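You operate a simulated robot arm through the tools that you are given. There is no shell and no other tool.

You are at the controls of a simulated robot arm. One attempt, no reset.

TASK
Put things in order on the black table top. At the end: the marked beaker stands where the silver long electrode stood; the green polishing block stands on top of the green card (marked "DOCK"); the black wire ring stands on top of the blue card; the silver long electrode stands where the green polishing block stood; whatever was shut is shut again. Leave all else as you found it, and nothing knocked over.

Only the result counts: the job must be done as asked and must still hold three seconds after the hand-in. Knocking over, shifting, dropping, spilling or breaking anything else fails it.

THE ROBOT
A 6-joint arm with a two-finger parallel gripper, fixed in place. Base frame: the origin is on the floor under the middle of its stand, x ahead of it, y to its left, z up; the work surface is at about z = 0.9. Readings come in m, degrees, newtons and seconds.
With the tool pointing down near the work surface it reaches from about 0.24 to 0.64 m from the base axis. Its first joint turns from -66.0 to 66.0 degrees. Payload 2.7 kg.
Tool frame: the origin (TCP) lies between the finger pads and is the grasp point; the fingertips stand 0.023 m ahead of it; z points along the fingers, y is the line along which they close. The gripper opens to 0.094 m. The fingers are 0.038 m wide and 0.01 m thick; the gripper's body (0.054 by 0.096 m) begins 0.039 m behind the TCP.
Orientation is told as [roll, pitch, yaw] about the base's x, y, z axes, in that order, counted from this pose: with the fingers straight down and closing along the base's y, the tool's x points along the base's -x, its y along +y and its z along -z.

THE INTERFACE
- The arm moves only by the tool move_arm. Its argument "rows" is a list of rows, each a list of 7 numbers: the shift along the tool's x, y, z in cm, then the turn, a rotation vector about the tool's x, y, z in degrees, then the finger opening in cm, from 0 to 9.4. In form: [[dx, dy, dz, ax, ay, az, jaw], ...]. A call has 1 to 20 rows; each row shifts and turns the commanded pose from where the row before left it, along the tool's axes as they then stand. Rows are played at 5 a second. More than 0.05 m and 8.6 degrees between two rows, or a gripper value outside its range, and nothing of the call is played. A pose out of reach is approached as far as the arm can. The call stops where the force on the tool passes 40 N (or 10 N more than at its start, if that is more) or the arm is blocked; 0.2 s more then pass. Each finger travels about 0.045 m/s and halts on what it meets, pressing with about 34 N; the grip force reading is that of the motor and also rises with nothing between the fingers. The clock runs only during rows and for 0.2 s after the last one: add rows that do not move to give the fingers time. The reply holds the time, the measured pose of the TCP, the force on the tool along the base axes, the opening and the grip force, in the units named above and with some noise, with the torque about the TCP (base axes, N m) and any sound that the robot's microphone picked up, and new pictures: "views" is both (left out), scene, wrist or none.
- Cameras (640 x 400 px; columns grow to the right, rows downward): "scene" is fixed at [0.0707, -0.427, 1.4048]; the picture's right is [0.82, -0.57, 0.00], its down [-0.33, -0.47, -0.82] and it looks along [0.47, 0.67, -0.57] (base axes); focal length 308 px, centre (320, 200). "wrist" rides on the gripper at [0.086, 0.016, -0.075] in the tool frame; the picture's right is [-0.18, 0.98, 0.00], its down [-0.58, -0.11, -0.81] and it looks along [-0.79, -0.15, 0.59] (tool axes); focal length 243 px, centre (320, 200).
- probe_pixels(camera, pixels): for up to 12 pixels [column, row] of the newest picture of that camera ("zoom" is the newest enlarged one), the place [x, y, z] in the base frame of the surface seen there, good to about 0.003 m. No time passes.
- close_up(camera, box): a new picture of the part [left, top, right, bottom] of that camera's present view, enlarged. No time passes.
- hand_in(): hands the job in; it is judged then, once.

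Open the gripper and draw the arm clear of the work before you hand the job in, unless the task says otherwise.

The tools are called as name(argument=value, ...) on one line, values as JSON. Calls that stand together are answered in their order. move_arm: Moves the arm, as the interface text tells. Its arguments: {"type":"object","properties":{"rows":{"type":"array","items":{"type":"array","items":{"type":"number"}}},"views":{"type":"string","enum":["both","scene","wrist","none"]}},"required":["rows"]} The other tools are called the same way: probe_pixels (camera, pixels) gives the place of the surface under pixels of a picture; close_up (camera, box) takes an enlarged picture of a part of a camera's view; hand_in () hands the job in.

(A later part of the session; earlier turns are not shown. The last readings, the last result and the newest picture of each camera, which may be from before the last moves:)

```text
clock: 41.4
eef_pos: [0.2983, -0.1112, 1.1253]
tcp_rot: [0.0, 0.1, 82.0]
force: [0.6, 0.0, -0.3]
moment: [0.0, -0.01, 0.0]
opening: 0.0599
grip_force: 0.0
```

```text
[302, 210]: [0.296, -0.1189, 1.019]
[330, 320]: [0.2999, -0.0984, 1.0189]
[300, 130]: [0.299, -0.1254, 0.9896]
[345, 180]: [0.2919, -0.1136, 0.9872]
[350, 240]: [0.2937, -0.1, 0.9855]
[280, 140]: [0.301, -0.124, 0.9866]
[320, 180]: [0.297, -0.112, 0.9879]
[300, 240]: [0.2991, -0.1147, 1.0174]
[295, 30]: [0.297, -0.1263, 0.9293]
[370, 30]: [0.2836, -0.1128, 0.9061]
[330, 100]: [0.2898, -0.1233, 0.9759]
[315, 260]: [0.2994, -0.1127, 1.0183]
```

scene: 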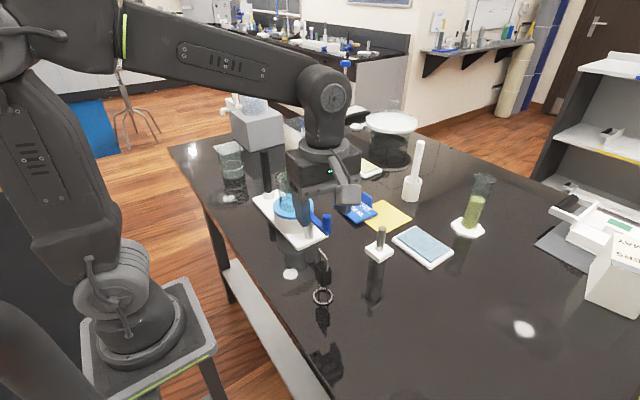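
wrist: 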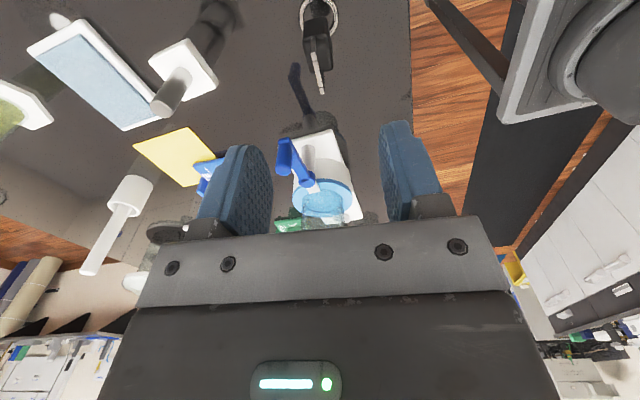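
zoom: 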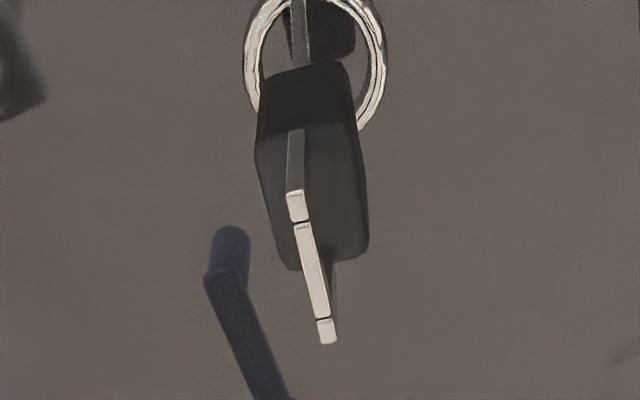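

Bar top z≈1.018, grip block z≈0.957–0.988. I descend to TCP z≈0.987 (palm 8 mm above the bar, pads overlapping the block 24 mm) and pause before closing.

move_arm(rows=[[-0.15, -0.12, 4.0, 0, 0, 0, 5.0], [0, 0, 4.0, 0, 0, 0, 5.0], [0, 0, 3.5, 0, 0, 0, 5.0], [0, 0, 2.3, 0, 0, 0, 5.0], [0, 0, 0, 0, 0, 0, 5.0]])

close_up(camera="scene", box=[290, 220, 360, 310])

close_up(camera="wrist", box=[220, 80, 420, 240])

```text
clock: 42.6
eef_pos: [0.2998, -0.1109, 0.9879]
tcp_rot: [0.1, 0.0, 81.9]
force: [0.0, -0.8, 0.2]
moment: [0.0, 0.01, -0.02]
opening: 0.0501
grip_force: 0.1
```

scene: 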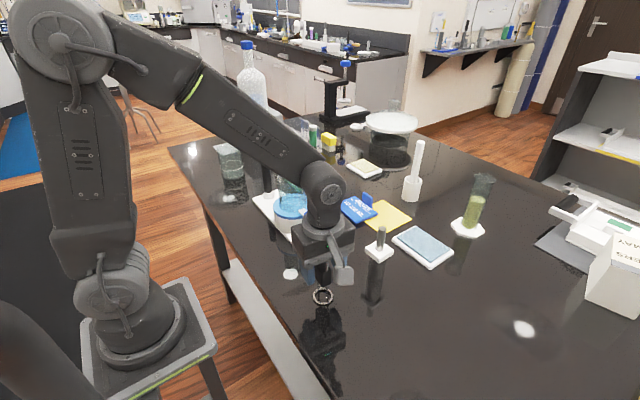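
wrist: 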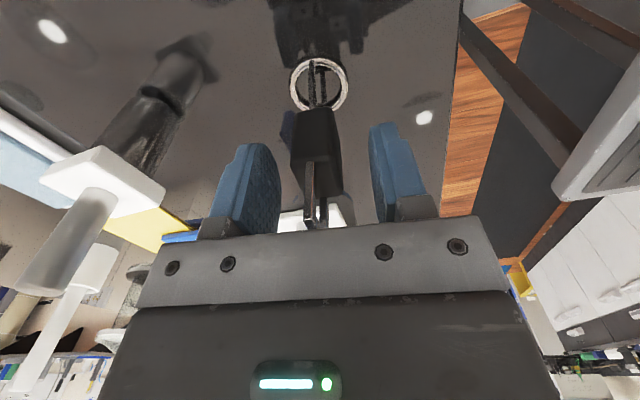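

```text
4.44 times, centred on (325, 265) of scene
```

zoom: 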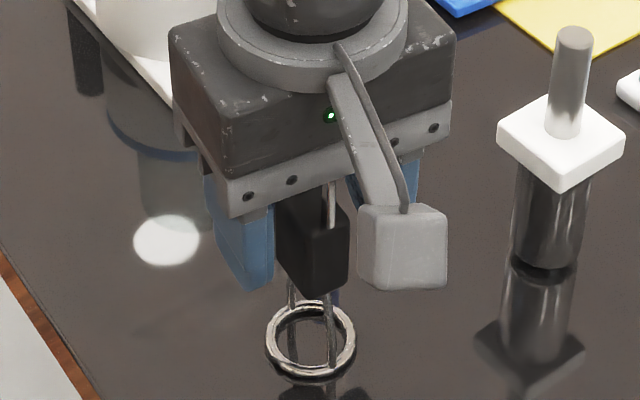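

```text
2.50 times, centred on (320, 160) of wrist
```

zoom: 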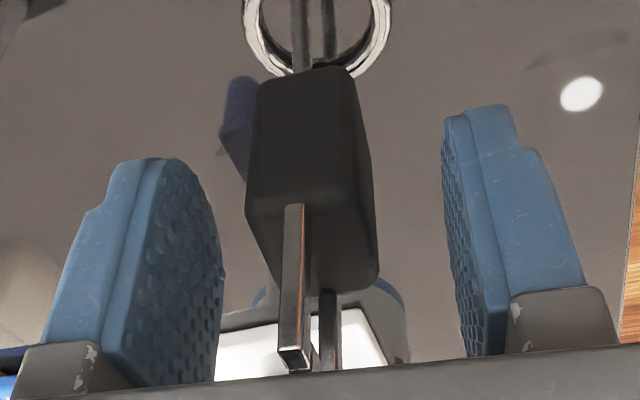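

The block lies between the pads and the bar is below the palm. I close.

move_arm(rows=[[0, 0, 0, 0, 0, 0, 3.0], [0, 0, 0, 0, 0, 0, 1.6], [0, 0, 0, 0, 0, 0, 1.6], [0, 0, 0, 0, 0, 0, 1.6], [0, 0, 0, 0, 0, 0, 1.6]])

close_up(camera="scene", box=[290, 220, 360, 310])

```text
clock: 43.8
eef_pos: [0.2988, -0.1108, 0.9887]
tcp_rot: [0.0, 0.0, 81.9]
force: [-0.5, -0.4, 0.4]
moment: [-0.02, 0.0, 0.0]
opening: 0.0212
grip_force: 33.9
```

scene: 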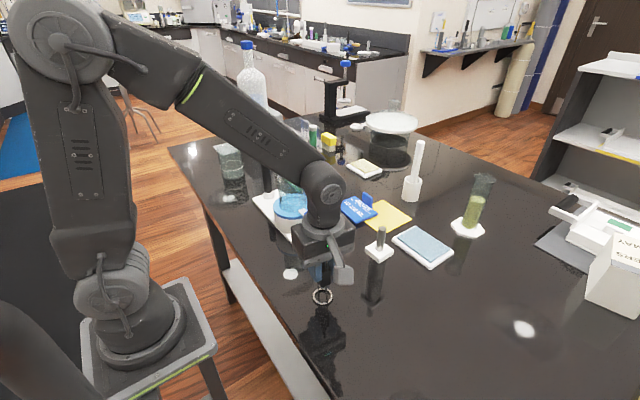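
wrist: 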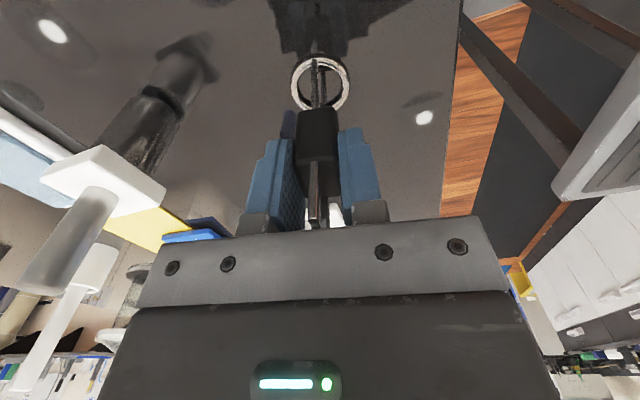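

```text
4.44 times, centred on (325, 265) of scene
```

zoom: 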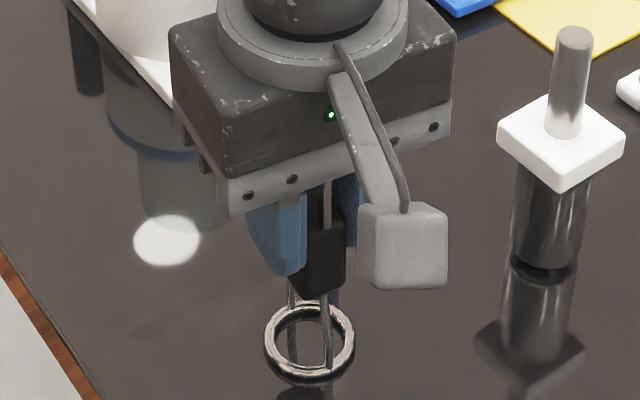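

The ring is held (opening 0.0212). I lift it straight up 18 cm and then view the blue card.

move_arm(rows=[[0, 0, -1.5, 0, 0, 0, 1.6], [0, 0, -4.5, 0, 0, 0, 1.6], [0, 0, -4.5, 0, 0, 0, 1.6], [0, 0, -4.5, 0, 0, 0, 1.6], [0, 0, -3.5, 0, 0, 0, 1.6], [0, 0, 0, 0, 0, 0, 1.6]])

close_up(camera="scene", box=[325, 185, 395, 235])

probe_pixels(camera="zoom", pixels=[[85, 150], [225, 100], [395, 225], [240, 290], [250, 200], [320, 220], [300, 60], [340, 110], [150, 150], [330, 160], [360, 330], [60, 200]])

```text
clock: 45.2
eef_pos: [0.3023, -0.1107, 1.1716]
tcp_rot: [0.0, 0.0, 81.9]
force: [0.1, -0.4, -0.5]
moment: [0.02, 0.01, 0.0]
opening: 0.0209
grip_force: 33.7
```

scene: 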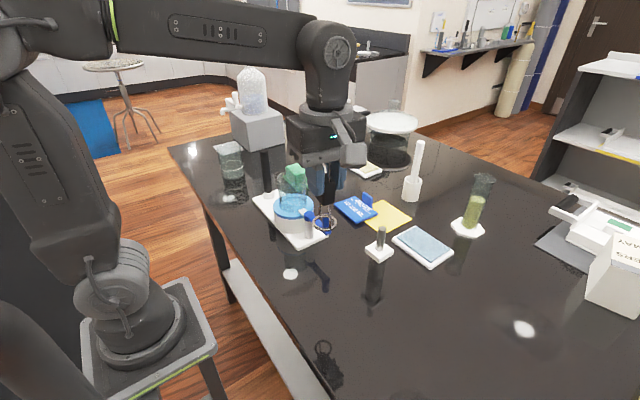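
wrist: 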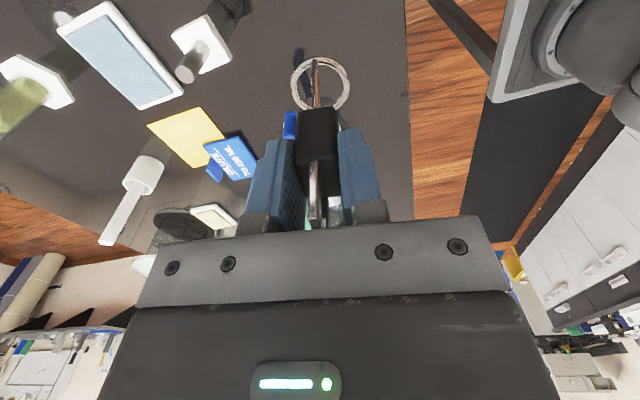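

```text
8.00 times, centred on (360, 210) of scene
```

zoom: 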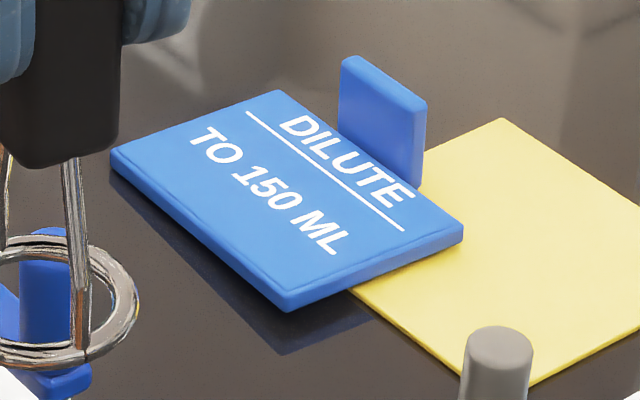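

```text
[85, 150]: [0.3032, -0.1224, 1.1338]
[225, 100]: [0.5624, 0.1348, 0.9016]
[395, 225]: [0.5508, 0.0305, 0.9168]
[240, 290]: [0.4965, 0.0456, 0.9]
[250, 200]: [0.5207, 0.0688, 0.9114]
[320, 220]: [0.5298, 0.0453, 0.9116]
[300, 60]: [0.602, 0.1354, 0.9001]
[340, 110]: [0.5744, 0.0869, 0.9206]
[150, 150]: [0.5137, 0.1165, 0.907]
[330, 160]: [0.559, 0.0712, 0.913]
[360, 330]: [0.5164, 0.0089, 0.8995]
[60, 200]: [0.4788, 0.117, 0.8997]
```

The blue card seems to overlap the yellow sheet; I probe a grid of points on it to see whether it lies level and where its edges are.

probe_pixels(camera="zoom", pixels=[[125, 152], [200, 120], [270, 100], [200, 200], [270, 165], [350, 190], [230, 240], [290, 290], [300, 260], [380, 255], [450, 225], [430, 210]])

probe_pixels(camera="wrist", pixels=[[230, 155], [212, 145], [240, 175], [245, 140], [222, 170], [215, 172], [185, 130], [200, 160], [160, 130], [205, 115], [225, 145], [235, 165]])

close_up(camera="wrist", box=[140, 90, 270, 190])

```text
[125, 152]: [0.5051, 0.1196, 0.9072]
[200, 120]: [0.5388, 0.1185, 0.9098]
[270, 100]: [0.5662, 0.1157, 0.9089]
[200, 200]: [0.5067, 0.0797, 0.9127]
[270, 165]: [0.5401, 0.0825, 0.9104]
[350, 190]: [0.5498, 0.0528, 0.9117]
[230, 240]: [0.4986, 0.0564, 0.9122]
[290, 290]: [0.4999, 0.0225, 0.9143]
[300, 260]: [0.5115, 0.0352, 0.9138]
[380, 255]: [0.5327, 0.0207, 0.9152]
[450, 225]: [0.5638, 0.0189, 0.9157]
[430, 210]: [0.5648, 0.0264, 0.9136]
```

```text
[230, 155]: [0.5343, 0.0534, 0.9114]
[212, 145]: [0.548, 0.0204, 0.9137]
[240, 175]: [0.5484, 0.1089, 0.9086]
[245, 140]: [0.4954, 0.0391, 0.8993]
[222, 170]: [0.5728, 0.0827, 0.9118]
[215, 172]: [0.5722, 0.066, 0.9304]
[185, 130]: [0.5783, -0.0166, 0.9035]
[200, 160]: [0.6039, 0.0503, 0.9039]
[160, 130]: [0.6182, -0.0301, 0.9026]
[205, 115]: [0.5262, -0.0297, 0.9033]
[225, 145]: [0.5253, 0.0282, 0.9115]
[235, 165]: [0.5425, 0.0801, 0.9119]
```

```text
4.00 times, centred on (205, 140) of wrist
```

zoom: 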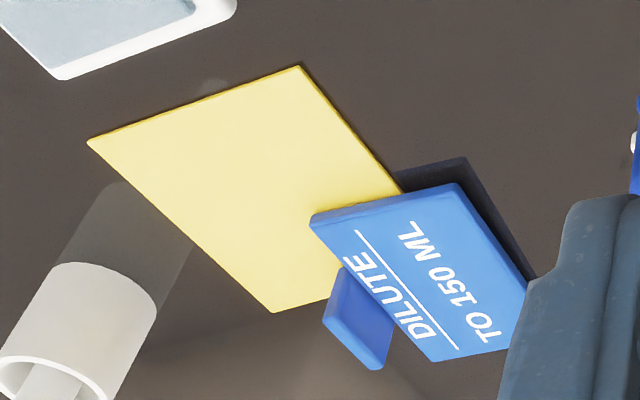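

The blue card is tilted ~3.6° because its right part rests on the 3 mm yellow sheet. I probe the yellow sheet's corners to find the support line beneath the card.

probe_pixels(camera="zoom", pixels=[[298, 73], [97, 143], [272, 306], [385, 180], [335, 268], [320, 215], [458, 190], [520, 275], [435, 355], [355, 240], [390, 290], [352, 200]])

close_up(camera="scene", box=[340, 190, 420, 240])

probe_pixels(camera="zoom", pixels=[[420, 80], [560, 200], [250, 240], [350, 150], [270, 245], [300, 165], [330, 120], [240, 235], [200, 225], [310, 180], [150, 190], [60, 130]])

```text
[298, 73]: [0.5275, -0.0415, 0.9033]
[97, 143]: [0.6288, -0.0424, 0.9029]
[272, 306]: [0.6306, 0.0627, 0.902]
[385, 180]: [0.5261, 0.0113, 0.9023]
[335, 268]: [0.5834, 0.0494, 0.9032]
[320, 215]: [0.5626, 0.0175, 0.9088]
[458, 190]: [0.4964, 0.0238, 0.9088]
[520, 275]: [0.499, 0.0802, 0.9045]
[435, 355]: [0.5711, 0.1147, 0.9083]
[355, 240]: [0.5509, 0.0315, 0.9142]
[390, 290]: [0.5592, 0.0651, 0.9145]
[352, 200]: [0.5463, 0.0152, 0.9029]
```

```text
8.00 times, centred on (380, 215) of scene
```

zoom: 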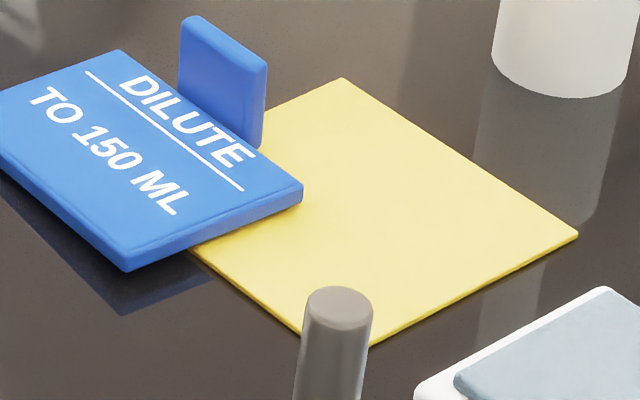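

```text
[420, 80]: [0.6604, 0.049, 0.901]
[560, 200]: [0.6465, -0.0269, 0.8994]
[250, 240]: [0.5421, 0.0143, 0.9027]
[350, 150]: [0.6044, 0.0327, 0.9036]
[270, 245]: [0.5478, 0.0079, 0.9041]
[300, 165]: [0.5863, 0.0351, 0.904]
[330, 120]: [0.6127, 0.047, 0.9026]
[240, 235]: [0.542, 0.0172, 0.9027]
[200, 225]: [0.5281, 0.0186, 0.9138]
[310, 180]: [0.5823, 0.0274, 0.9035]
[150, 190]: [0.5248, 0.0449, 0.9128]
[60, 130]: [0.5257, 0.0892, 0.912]
```

The card rests on its left edge and on the yellow sheet's edge (y≈0.062), so I'll set the ring slightly left of that line, at ≈(0.533,0.076), with the tool tilted 3.6° to match the card. First I carry the ring high to above that spot and tilt.

move_arm(rows=[[-3.22, -2.9, 0, 0, 0, 0, 1.6], [-3.22, -2.9, 0, 0, 0, 0, 1.6], [-3.22, -2.9, 0, 0, 0, 0, 1.6], [-3.22, -2.9, 0, 0, 0, 0, 1.6], [-3.22, -2.9, 0, 0, 0, 0, 1.6], [-3.22, -2.9, 0, 0, 0, 0, 1.6], [-3.22, -2.9, 0, 0, 0, 0, 1.6], [0, 0, 0, 0, 3.6, 0, 1.6], [0, 0, 0, 0, 0, 0, 1.6]])

close_up(camera="wrist", box=[220, 0, 420, 160])

close_up(camera="scene", box=[320, 110, 420, 240])

```text
clock: 47.2
eef_pos: [0.5337, 0.0835, 1.1734]
tcp_rot: [-0.1, 3.5, 81.9]
force: [-0.8, 0.7, -1.0]
moment: [0.01, 0.0, -0.02]
opening: 0.0213
grip_force: 33.7
```

scene: 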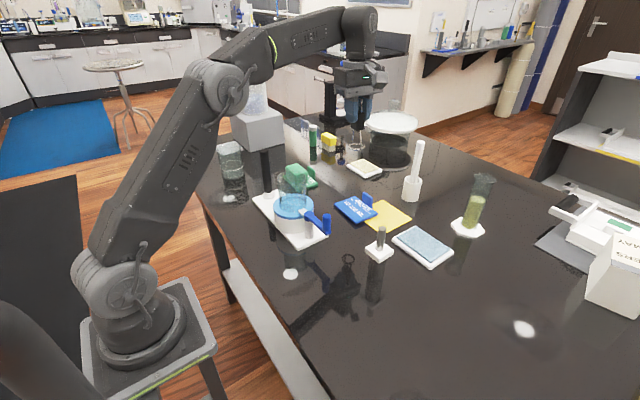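
wrist: 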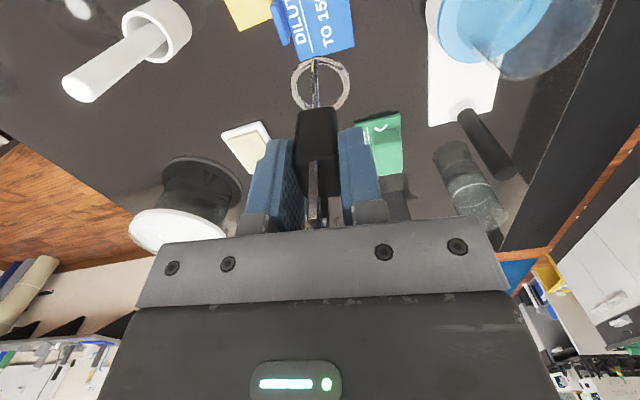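

```text
2.50 times, centred on (320, 80) of wrist
```

zoom: 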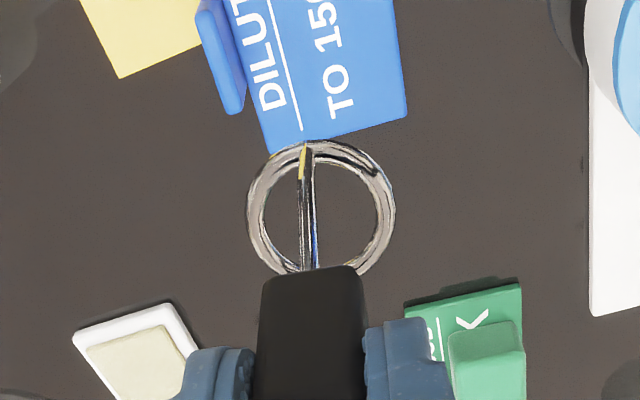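

```text
3.08 times, centred on (370, 175) of scene
```

zoom: 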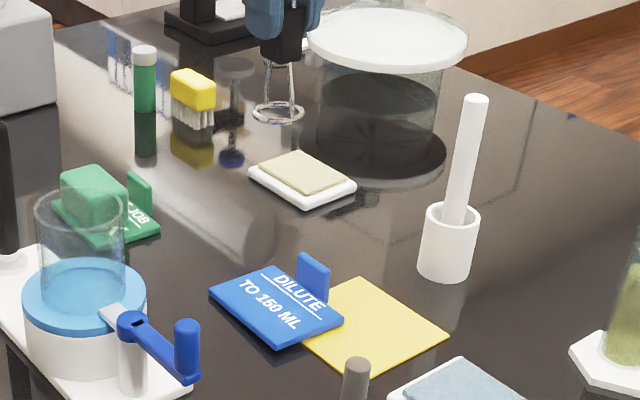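

The ring hangs tilted to match. I descend vertically (compensating for tilt) to about 1.3 cm above the card and look.

move_arm(rows=[[-0.25, 0, 4.02, 0, 0, 0, 1.6], [-0.25, 0, 4.02, 0, 0, 0, 1.6], [-0.25, 0, 4.02, 0, 0, 0, 1.6], [-0.22, 0, 3.6, 0, 0, 0, 1.6], [0, 0, 0, 0, 0, 0, 1.6]])

close_up(camera="wrist", box=[220, 0, 420, 160])

close_up(camera="scene", box=[325, 175, 395, 235])

```text
clock: 48.4
eef_pos: [0.5335, 0.0843, 1.0176]
tcp_rot: [0.0, 3.6, 81.9]
force: [-0.2, 0.2, -0.5]
moment: [0.0, -0.01, -0.03]
opening: 0.0211
grip_force: 33.6
```

scene: 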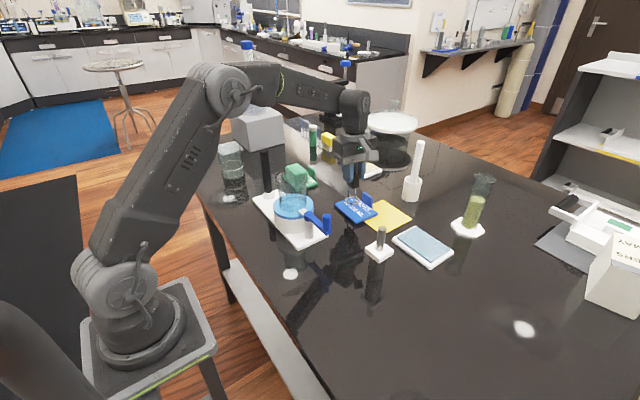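
wrist: 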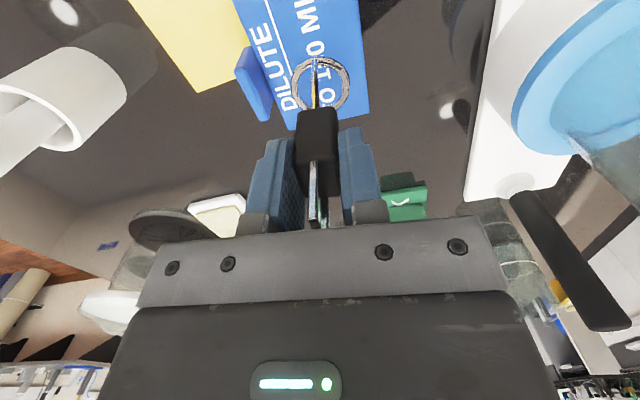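

```text
2.50 times, centred on (320, 80) of wrist
```

zoom: 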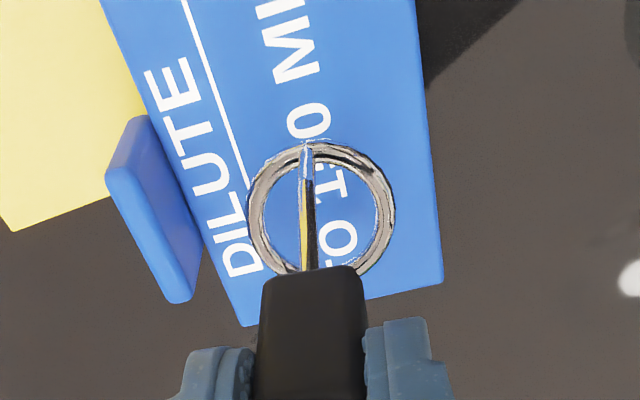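

```text
6.67 times, centred on (360, 205) of scene
```

zoom: 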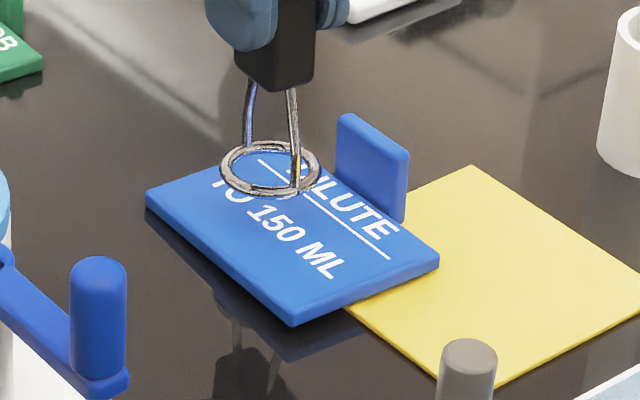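

The ring hovers ~1.8 cm over the card. I probe the ring wire and card to predict where it will land.

probe_pixels(camera="zoom", pixels=[[224, 165], [317, 170], [270, 191], [268, 147], [235, 183], [305, 185], [296, 130], [248, 120], [150, 197], [432, 262], [292, 315], [375, 185]])

close_up(camera="wrist", box=[270, 20, 370, 130])

probe_pixels(camera="zoom", pixels=[[228, 205], [408, 200], [330, 125], [250, 275], [385, 275], [240, 160], [395, 160], [320, 220], [430, 300], [270, 350], [300, 200], [360, 200]])

```text
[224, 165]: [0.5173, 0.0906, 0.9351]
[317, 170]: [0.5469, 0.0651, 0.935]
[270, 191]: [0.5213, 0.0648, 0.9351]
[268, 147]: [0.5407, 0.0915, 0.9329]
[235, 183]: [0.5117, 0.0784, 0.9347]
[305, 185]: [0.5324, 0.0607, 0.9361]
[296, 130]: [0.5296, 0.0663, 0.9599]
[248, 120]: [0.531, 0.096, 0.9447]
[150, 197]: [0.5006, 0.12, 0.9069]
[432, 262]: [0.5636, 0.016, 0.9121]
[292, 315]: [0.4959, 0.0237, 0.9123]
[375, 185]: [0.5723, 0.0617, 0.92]
```

```text
3.64 times, centred on (320, 75) of wrist
```

zoom: 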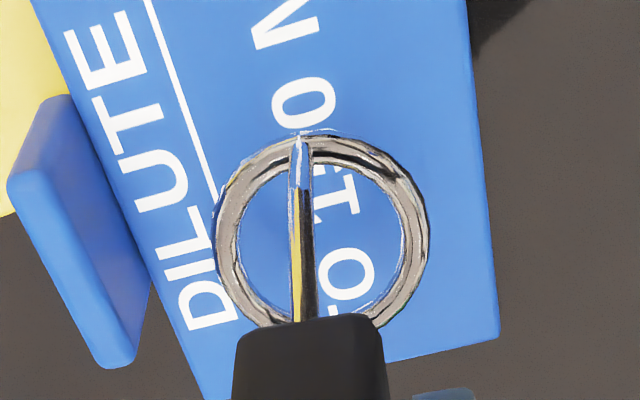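

```text
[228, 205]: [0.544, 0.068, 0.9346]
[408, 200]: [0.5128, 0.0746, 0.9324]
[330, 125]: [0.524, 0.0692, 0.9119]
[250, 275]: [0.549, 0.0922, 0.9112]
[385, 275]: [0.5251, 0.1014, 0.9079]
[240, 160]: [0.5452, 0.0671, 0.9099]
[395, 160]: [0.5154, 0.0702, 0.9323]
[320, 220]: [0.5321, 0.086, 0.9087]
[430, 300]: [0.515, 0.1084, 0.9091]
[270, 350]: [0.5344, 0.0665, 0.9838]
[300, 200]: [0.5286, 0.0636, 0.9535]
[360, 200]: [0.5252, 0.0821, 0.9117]
```

The ring centre is at ≈(0.5315,0.078), as planned. I lower 1.5 cm and then step to contact.

move_arm(rows=[[-0.06, 0, 1.0, 0, 0, 0, 1.6], [-0.03, 0, 0.5, 0, 0, 0, 1.6], [0, 0, 0, 0, 0, 0, 1.6]], views="none")

close_up(camera="scene", box=[325, 175, 395, 235])

```text
clock: 49.2
eef_pos: [0.5338, 0.0843, 1.0011]
tcp_rot: [-0.1, 3.6, 81.9]
force: [-0.8, 0.4, -0.2]
moment: [-0.01, 0.01, 0.02]
opening: 0.0213
grip_force: 33.9
```

```text
6.67 times, centred on (360, 205) of scene
```

zoom: 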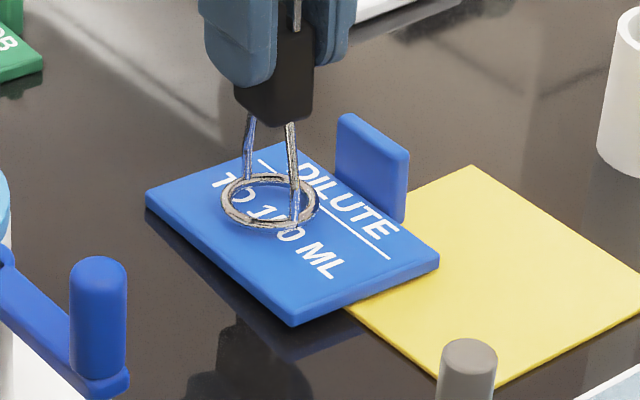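

Ring is nearly on the card, no contact force yet. I step down 1 mm at a time.

move_arm(rows=[[0, 0, 0.08, 0, 0, 0, 1.6], [0, 0, 0, 0, 0, 0, 1.6]], views="none")

move_arm(rows=[[0, 0, 0.08, 0, 0, 0, 1.6], [0, 0, 0, 0, 0, 0, 1.6]], views="none")

```text
clock: 49.8
eef_pos: [0.5329, 0.0844, 0.9999]
tcp_rot: [0.0, 3.6, 81.9]
force: [-0.2, -0.1, -0.2]
moment: [0.0, -0.01, -0.02]
opening: 0.0214
grip_force: 34.2
```

```text
clock: 50.4
eef_pos: [0.532, 0.0835, 0.9989]
tcp_rot: [0.0, 3.7, 81.9]
force: [0.6, -0.8, 0.1]
moment: [0.01, 0.0, -0.04]
opening: 0.0214
grip_force: 33.5
```

close_up(camera="scene", box=[340, 190, 376, 220])

close_up(camera="wrist", box=[270, 20, 370, 130])

```text
13.33 times, centred on (358, 205) of scene
```

zoom: 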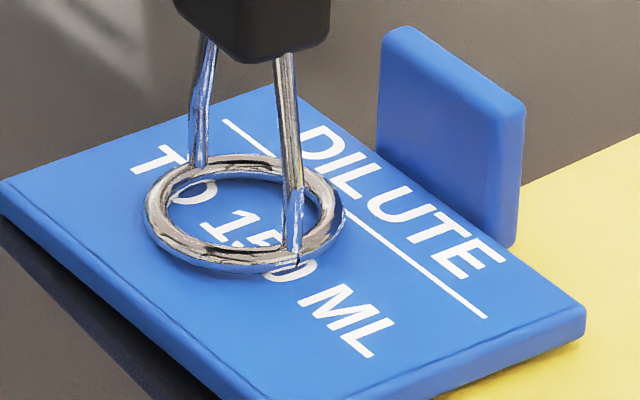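

```text
3.64 times, centred on (320, 75) of wrist
```

zoom: 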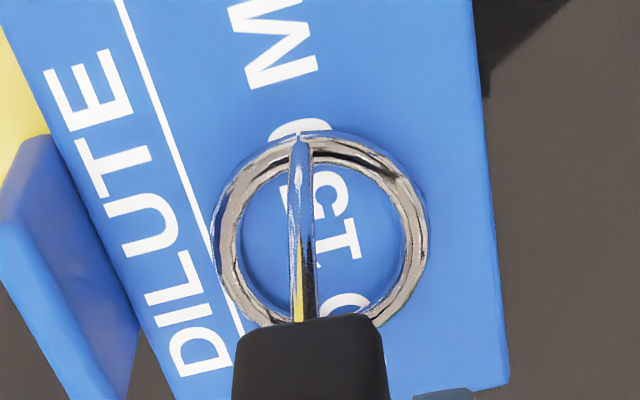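

move_arm(rows=[[0, 0, 0.06, 0, 0, 0, 1.6], [0, 0, 0, 0, 0, 0, 1.6]], views="none")

```text
clock: 51.0
eef_pos: [0.532, 0.0836, 0.9979]
tcp_rot: [0.1, 3.5, 82.0]
force: [-0.4, -0.4, -0.2]
moment: [0.03, 0.03, 0.0]
opening: 0.0209
grip_force: 34.1
```

move_arm(rows=[[0, 0, 0.06, 0, 0, 0, 1.6], [0, 0, 0, 0, 0, 0, 1.6]], views="none")

close_up(camera="scene", box=[340, 190, 376, 220])

```text
clock: 51.6
eef_pos: [0.5334, 0.0832, 0.9981]
tcp_rot: [0.1, 3.7, 81.9]
force: [0.0, -0.3, 0.8]
moment: [0.03, 0.02, 0.01]
opening: 0.0212
grip_force: 33.6
```

```text
13.33 times, centred on (358, 205) of scene
```

zoom: 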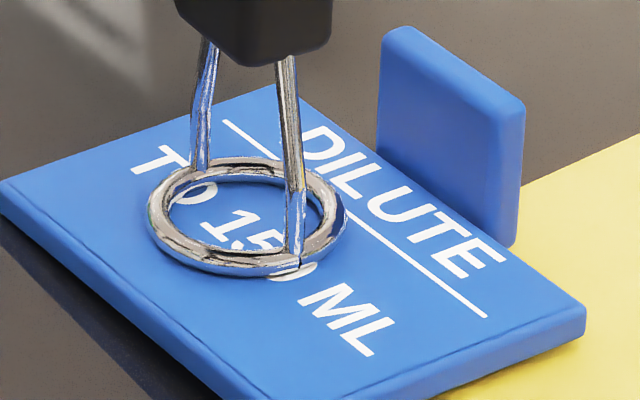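

Fz turned to +0.8 — touching. I release slowly.

move_arm(rows=[[0, 0, 0, 0, 0, 0, 2.3], [0, 0, 0, 0, 0, 0, 2.6], [0, 0, 0, 0, 0, 0, 3.2], [0, 0, 0, 0, 0, 0, 4.5], [0, 0, 0, 0, 0, 0, 4.5]])

close_up(camera="scene", box=[325, 170, 395, 235])

close_up(camera="wrist", box=[220, 20, 420, 240])

```text
clock: 52.8
eef_pos: [0.5333, 0.0841, 0.9978]
tcp_rot: [0.0, 3.5, 81.9]
force: [0.0, -0.5, 0.4]
moment: [-0.01, -0.02, 0.01]
opening: 0.0451
grip_force: 0.0
```

scene: 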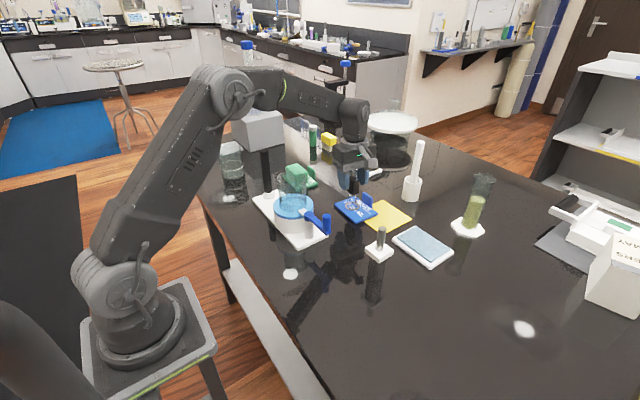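
wrist: 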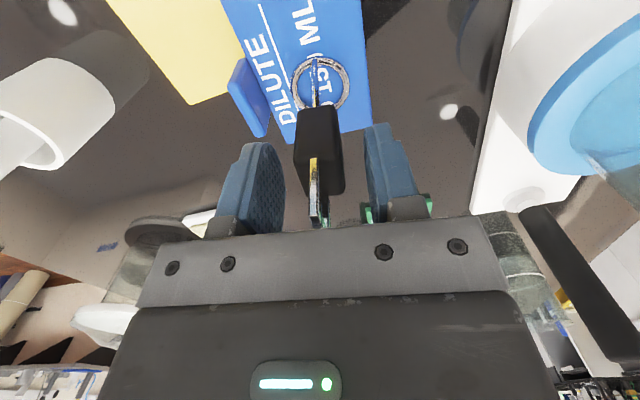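

```text
6.15 times, centred on (360, 202) of scene
```

zoom: 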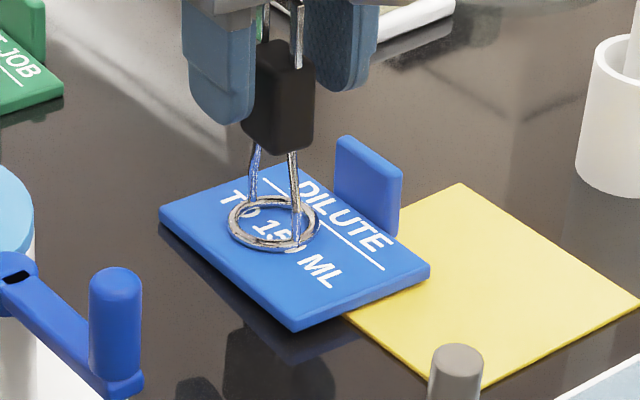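

```text
1.82 times, centred on (320, 130) of wrist
```

zoom: 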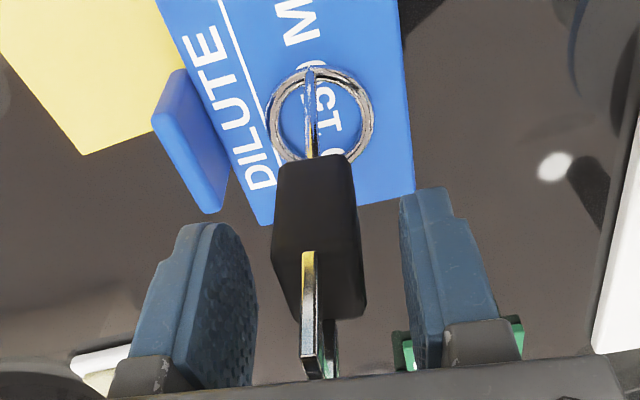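

The ring stands free on the blue card. I retreat along the tool axis, straighten the tool, and rise.

move_arm(rows=[[0, 0, -2.5, 0, 0, 0, 4.5], [0, 0, -4.5, 0, 0, 0, 4.5], [0, 0, -4.5, 0, 0, 0, 4.5], [0, 0, -4.0, 0, 0, 0, 4.5], [0, 0, 0, 0, -3.6, 0, 4.5], [0, 0, 0, 0, 0, 0, 4.5]])

close_up(camera="scene", box=[325, 170, 395, 235])

close_up(camera="scene", box=[200, 130, 270, 190])

```text
clock: 54.2
eef_pos: [0.5362, 0.0926, 1.1537]
tcp_rot: [0.0, 0.0, 81.9]
force: [0.6, -0.3, 0.1]
moment: [0.02, 0.02, -0.01]
opening: 0.0452
grip_force: 0.1
```

scene: 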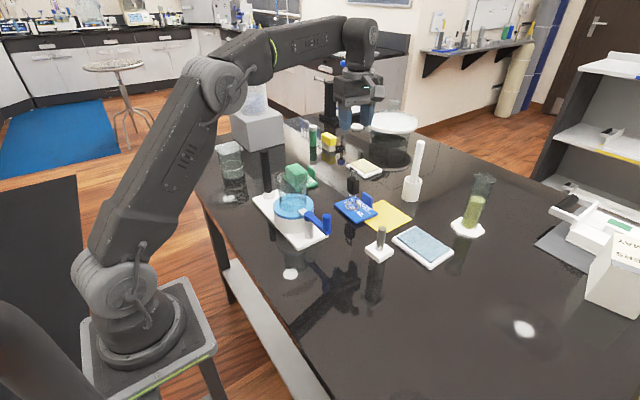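
wrist: 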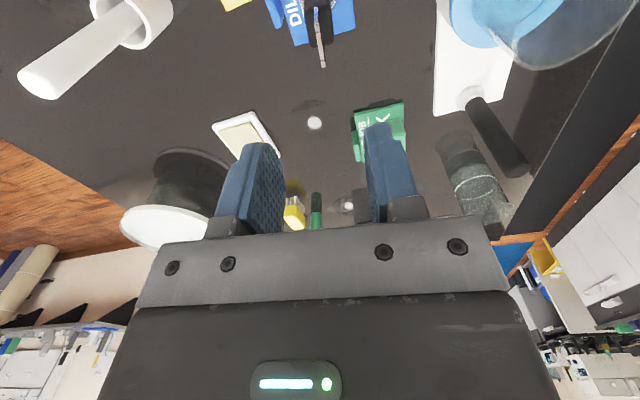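

```text
6.15 times, centred on (360, 202) of scene
```

zoom: 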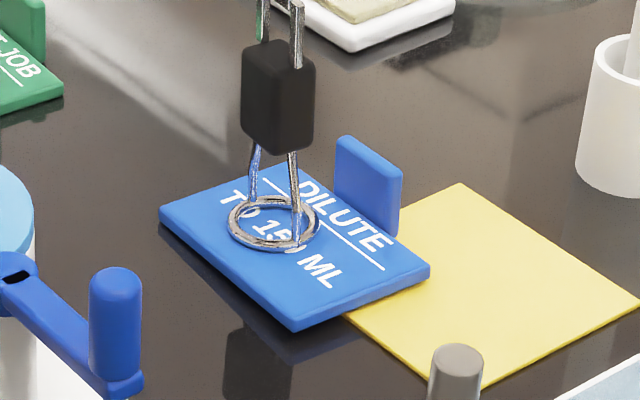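

```text
6.67 times, centred on (235, 160) of scene
```

zoom: 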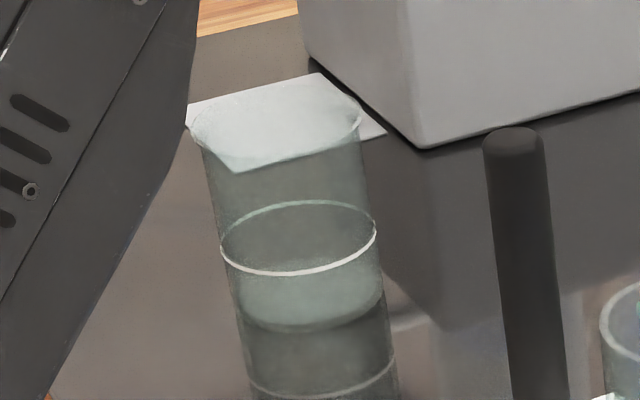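

Ring and card are unmoved. Next the marked beaker (scene (230,158)): I move above it near (0.33,0.43) with the hand turned to yaw 52° and fully open.

move_arm(rows=[[-3.37, 2.79, 0, 0, 0, 0, 6], [-3.37, 2.79, 0, 0, 0, 0, 8], [-3.37, 2.79, 0, 0, 0, 0, 9.4], [-3.37, 2.79, 0, 0, 0, 0, 9.4], [-3.37, 2.79, 0, 0, 0, 0, 9.4], [-3.37, 2.79, 0, 0, 0, 0, 9.4], [-3.37, 2.79, 0, 0, 0, 0, 9.4], [-3.37, 2.79, 0, 0, 0, 0, 9.4], [-3.37, 2.79, 0, 0, 0, 0, 9.4], [0, 0, 0, 0, 0, 7.5, 9.4], [0, 0, 0, 0, 0, 7.5, 9.4], [0, 0, 0, 0, 0, 7.5, 9.4], [0, 0, 0, 0, 0, 7.5, 9.4], [0, 0, 0, 0, 0, 0, 9.4]])

close_up(camera="wrist", box=[220, 0, 420, 160])

close_up(camera="scene", box=[180, 60, 300, 200])

```text
clock: 57.2
eef_pos: [0.3287, 0.4281, 1.1539]
tcp_rot: [0.0, -0.1, 51.8]
force: [-0.5, 1.0, -0.9]
moment: [0.03, 0.0, 0.0]
opening: 0.0942
grip_force: 0.1
```

scene: 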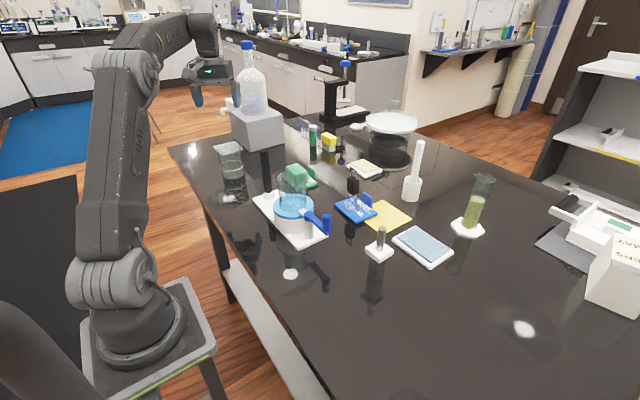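
wrist: 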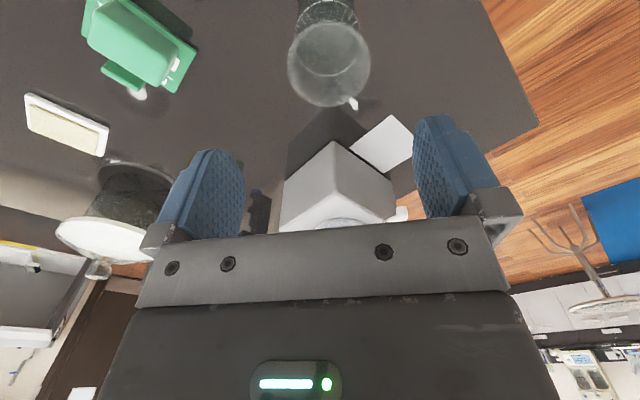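

```text
2.50 times, centred on (320, 80) of wrist
```

zoom: 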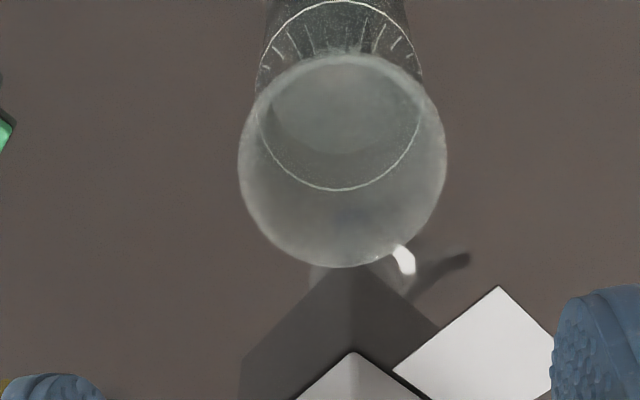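

```text
2.86 times, centred on (240, 130) of scene
```

zoom: 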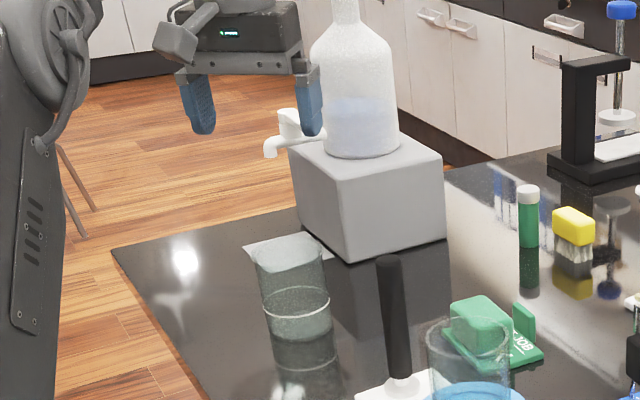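

The close view shows graduation ticks plus the line on this beaker — it is indeed the marked beaker, centred at ≈(0.337,0.4455), diameter ≈0.073, rim z≈0.997. I centre over it and go down to just above the rim.

move_arm(rows=[[-1.0, 0.2, 3.5, 0, 0, 0, 9.4], [-0.9, 0.2, 3.5, 0, 0, 0, 9.4], [0, 0, 3.9, 0, 0, 0, 9.4], [0, 0, 0, 0, 0, 0, 9.4]])

close_up(camera="wrist", box=[200, 50, 440, 240])

close_up(camera="scene", box=[190, 90, 290, 190])

```text
clock: 58.2
eef_pos: [0.3364, 0.446, 1.0441]
tcp_rot: [0.0, 0.0, 51.9]
force: [-0.6, -0.6, 0.1]
moment: [0.01, 0.02, -0.02]
opening: 0.0939
grip_force: 0.2
```

scene: 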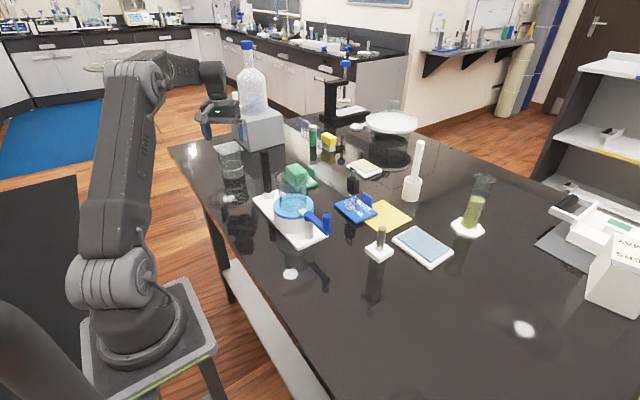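
wrist: 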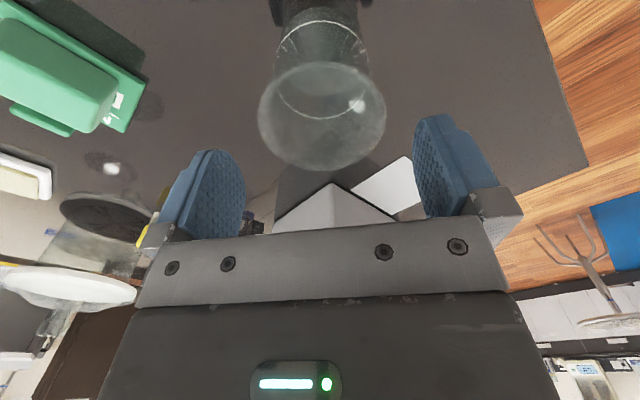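

```text
2.11 times, centred on (320, 145) of wrist
```

zoom: 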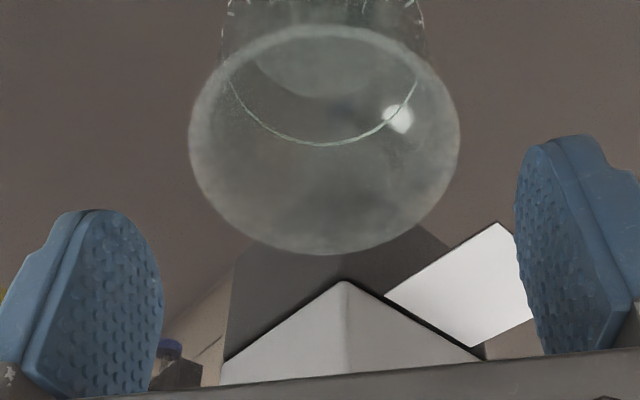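

```text
4.00 times, centred on (240, 140) of scene
```

zoom: 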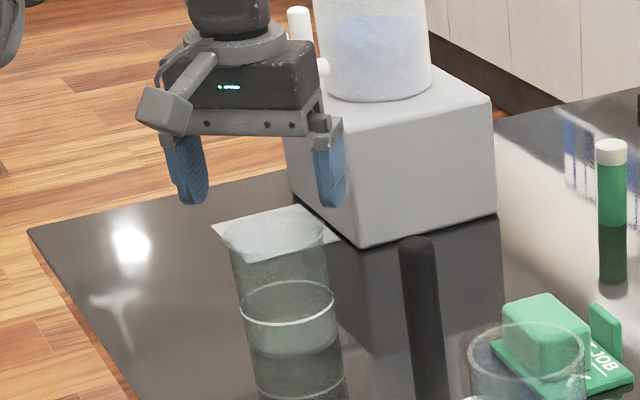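

The rim centre is within ~2.5 mm of the tool axis. I descend 7 cm with fingers straddling the beaker (palm staying >1 cm above the rim).

move_arm(rows=[[0.1, 0.15, 2.0, 0, 0, 0, 9.4], [0, 0, 2.0, 0, 0, 0, 9.4], [0, 0, 1.5, 0, 0, 0, 9.4], [0, 0, 1.5, 0, 0, 0, 9.4], [0, 0, 0, 0, 0, 0, 9.4]])

close_up(camera="wrist", box=[200, 50, 440, 240])

close_up(camera="scene", box=[190, 90, 290, 190])

```text
clock: 59.4
eef_pos: [0.3363, 0.4467, 0.9745]
tcp_rot: [0.1, 0.0, 51.9]
force: [0.1, 0.0, 0.4]
moment: [-0.01, 0.01, 0.02]
opening: 0.0939
grip_force: 0.2
```

scene: 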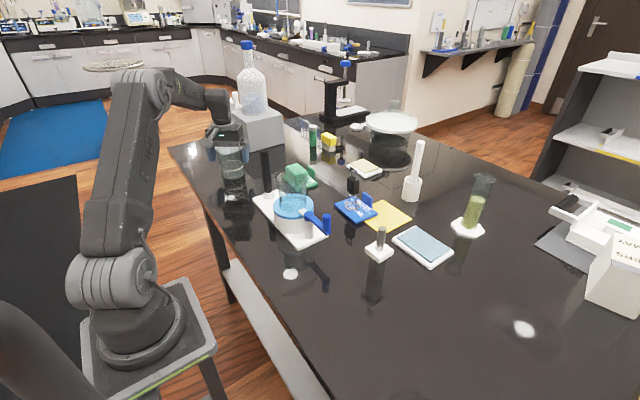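
wrist: 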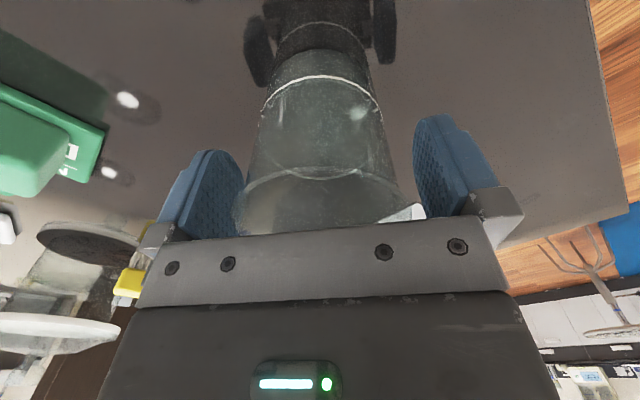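

```text
2.11 times, centred on (320, 145) of wrist
```

zoom: 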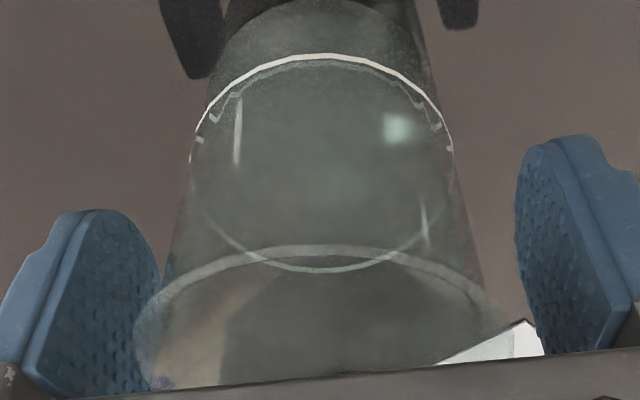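

```text
4.00 times, centred on (240, 140) of scene
```

zoom: 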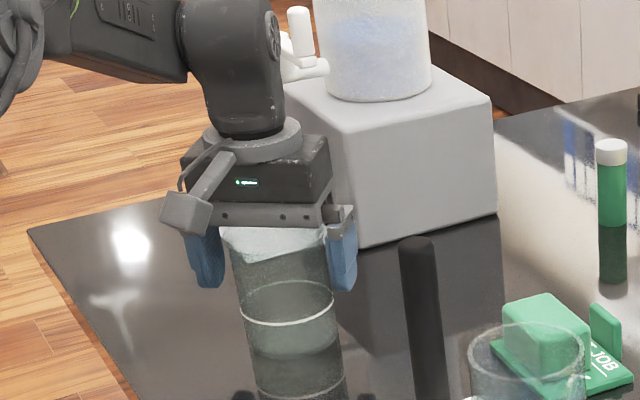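

The beaker is between the pads without contact. I close on it.

move_arm(rows=[[0, 0, 0, 0, 0, 0, 8.4], [0, 0, 0, 0, 0, 0, 7.6], [0, 0, 0, 0, 0, 0, 7.0], [0, 0, 0, 0, 0, 0, 6.6], [0, 0, 0, 0, 0, 0, 6.6], [0, 0, 0, 0, 0, 0, 6.6]])

close_up(camera="scene", box=[190, 90, 290, 190])

```text
clock: 60.8
eef_pos: [0.3344, 0.4455, 0.9739]
tcp_rot: [0.1, 0.0, 51.9]
force: [0.0, -0.8, 0.7]
moment: [0.02, -0.01, -0.05]
opening: 0.0709
grip_force: 33.8
```

scene: 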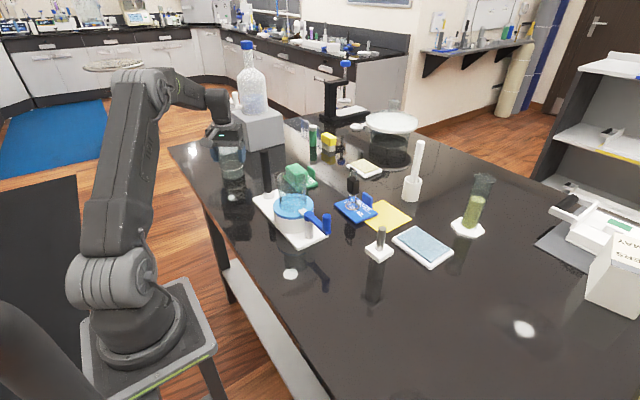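
wrist: 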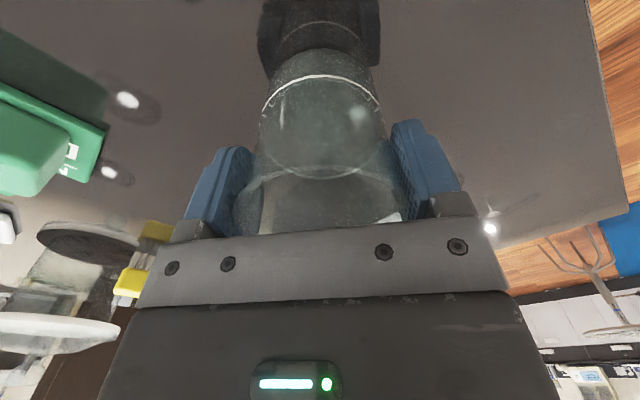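

```text
4.00 times, centred on (240, 140) of scene
```

zoom: 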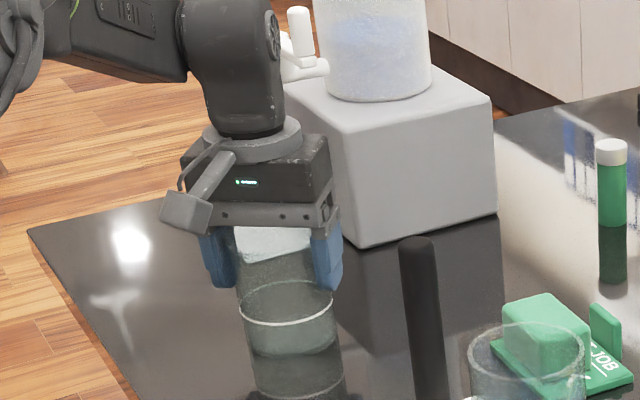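

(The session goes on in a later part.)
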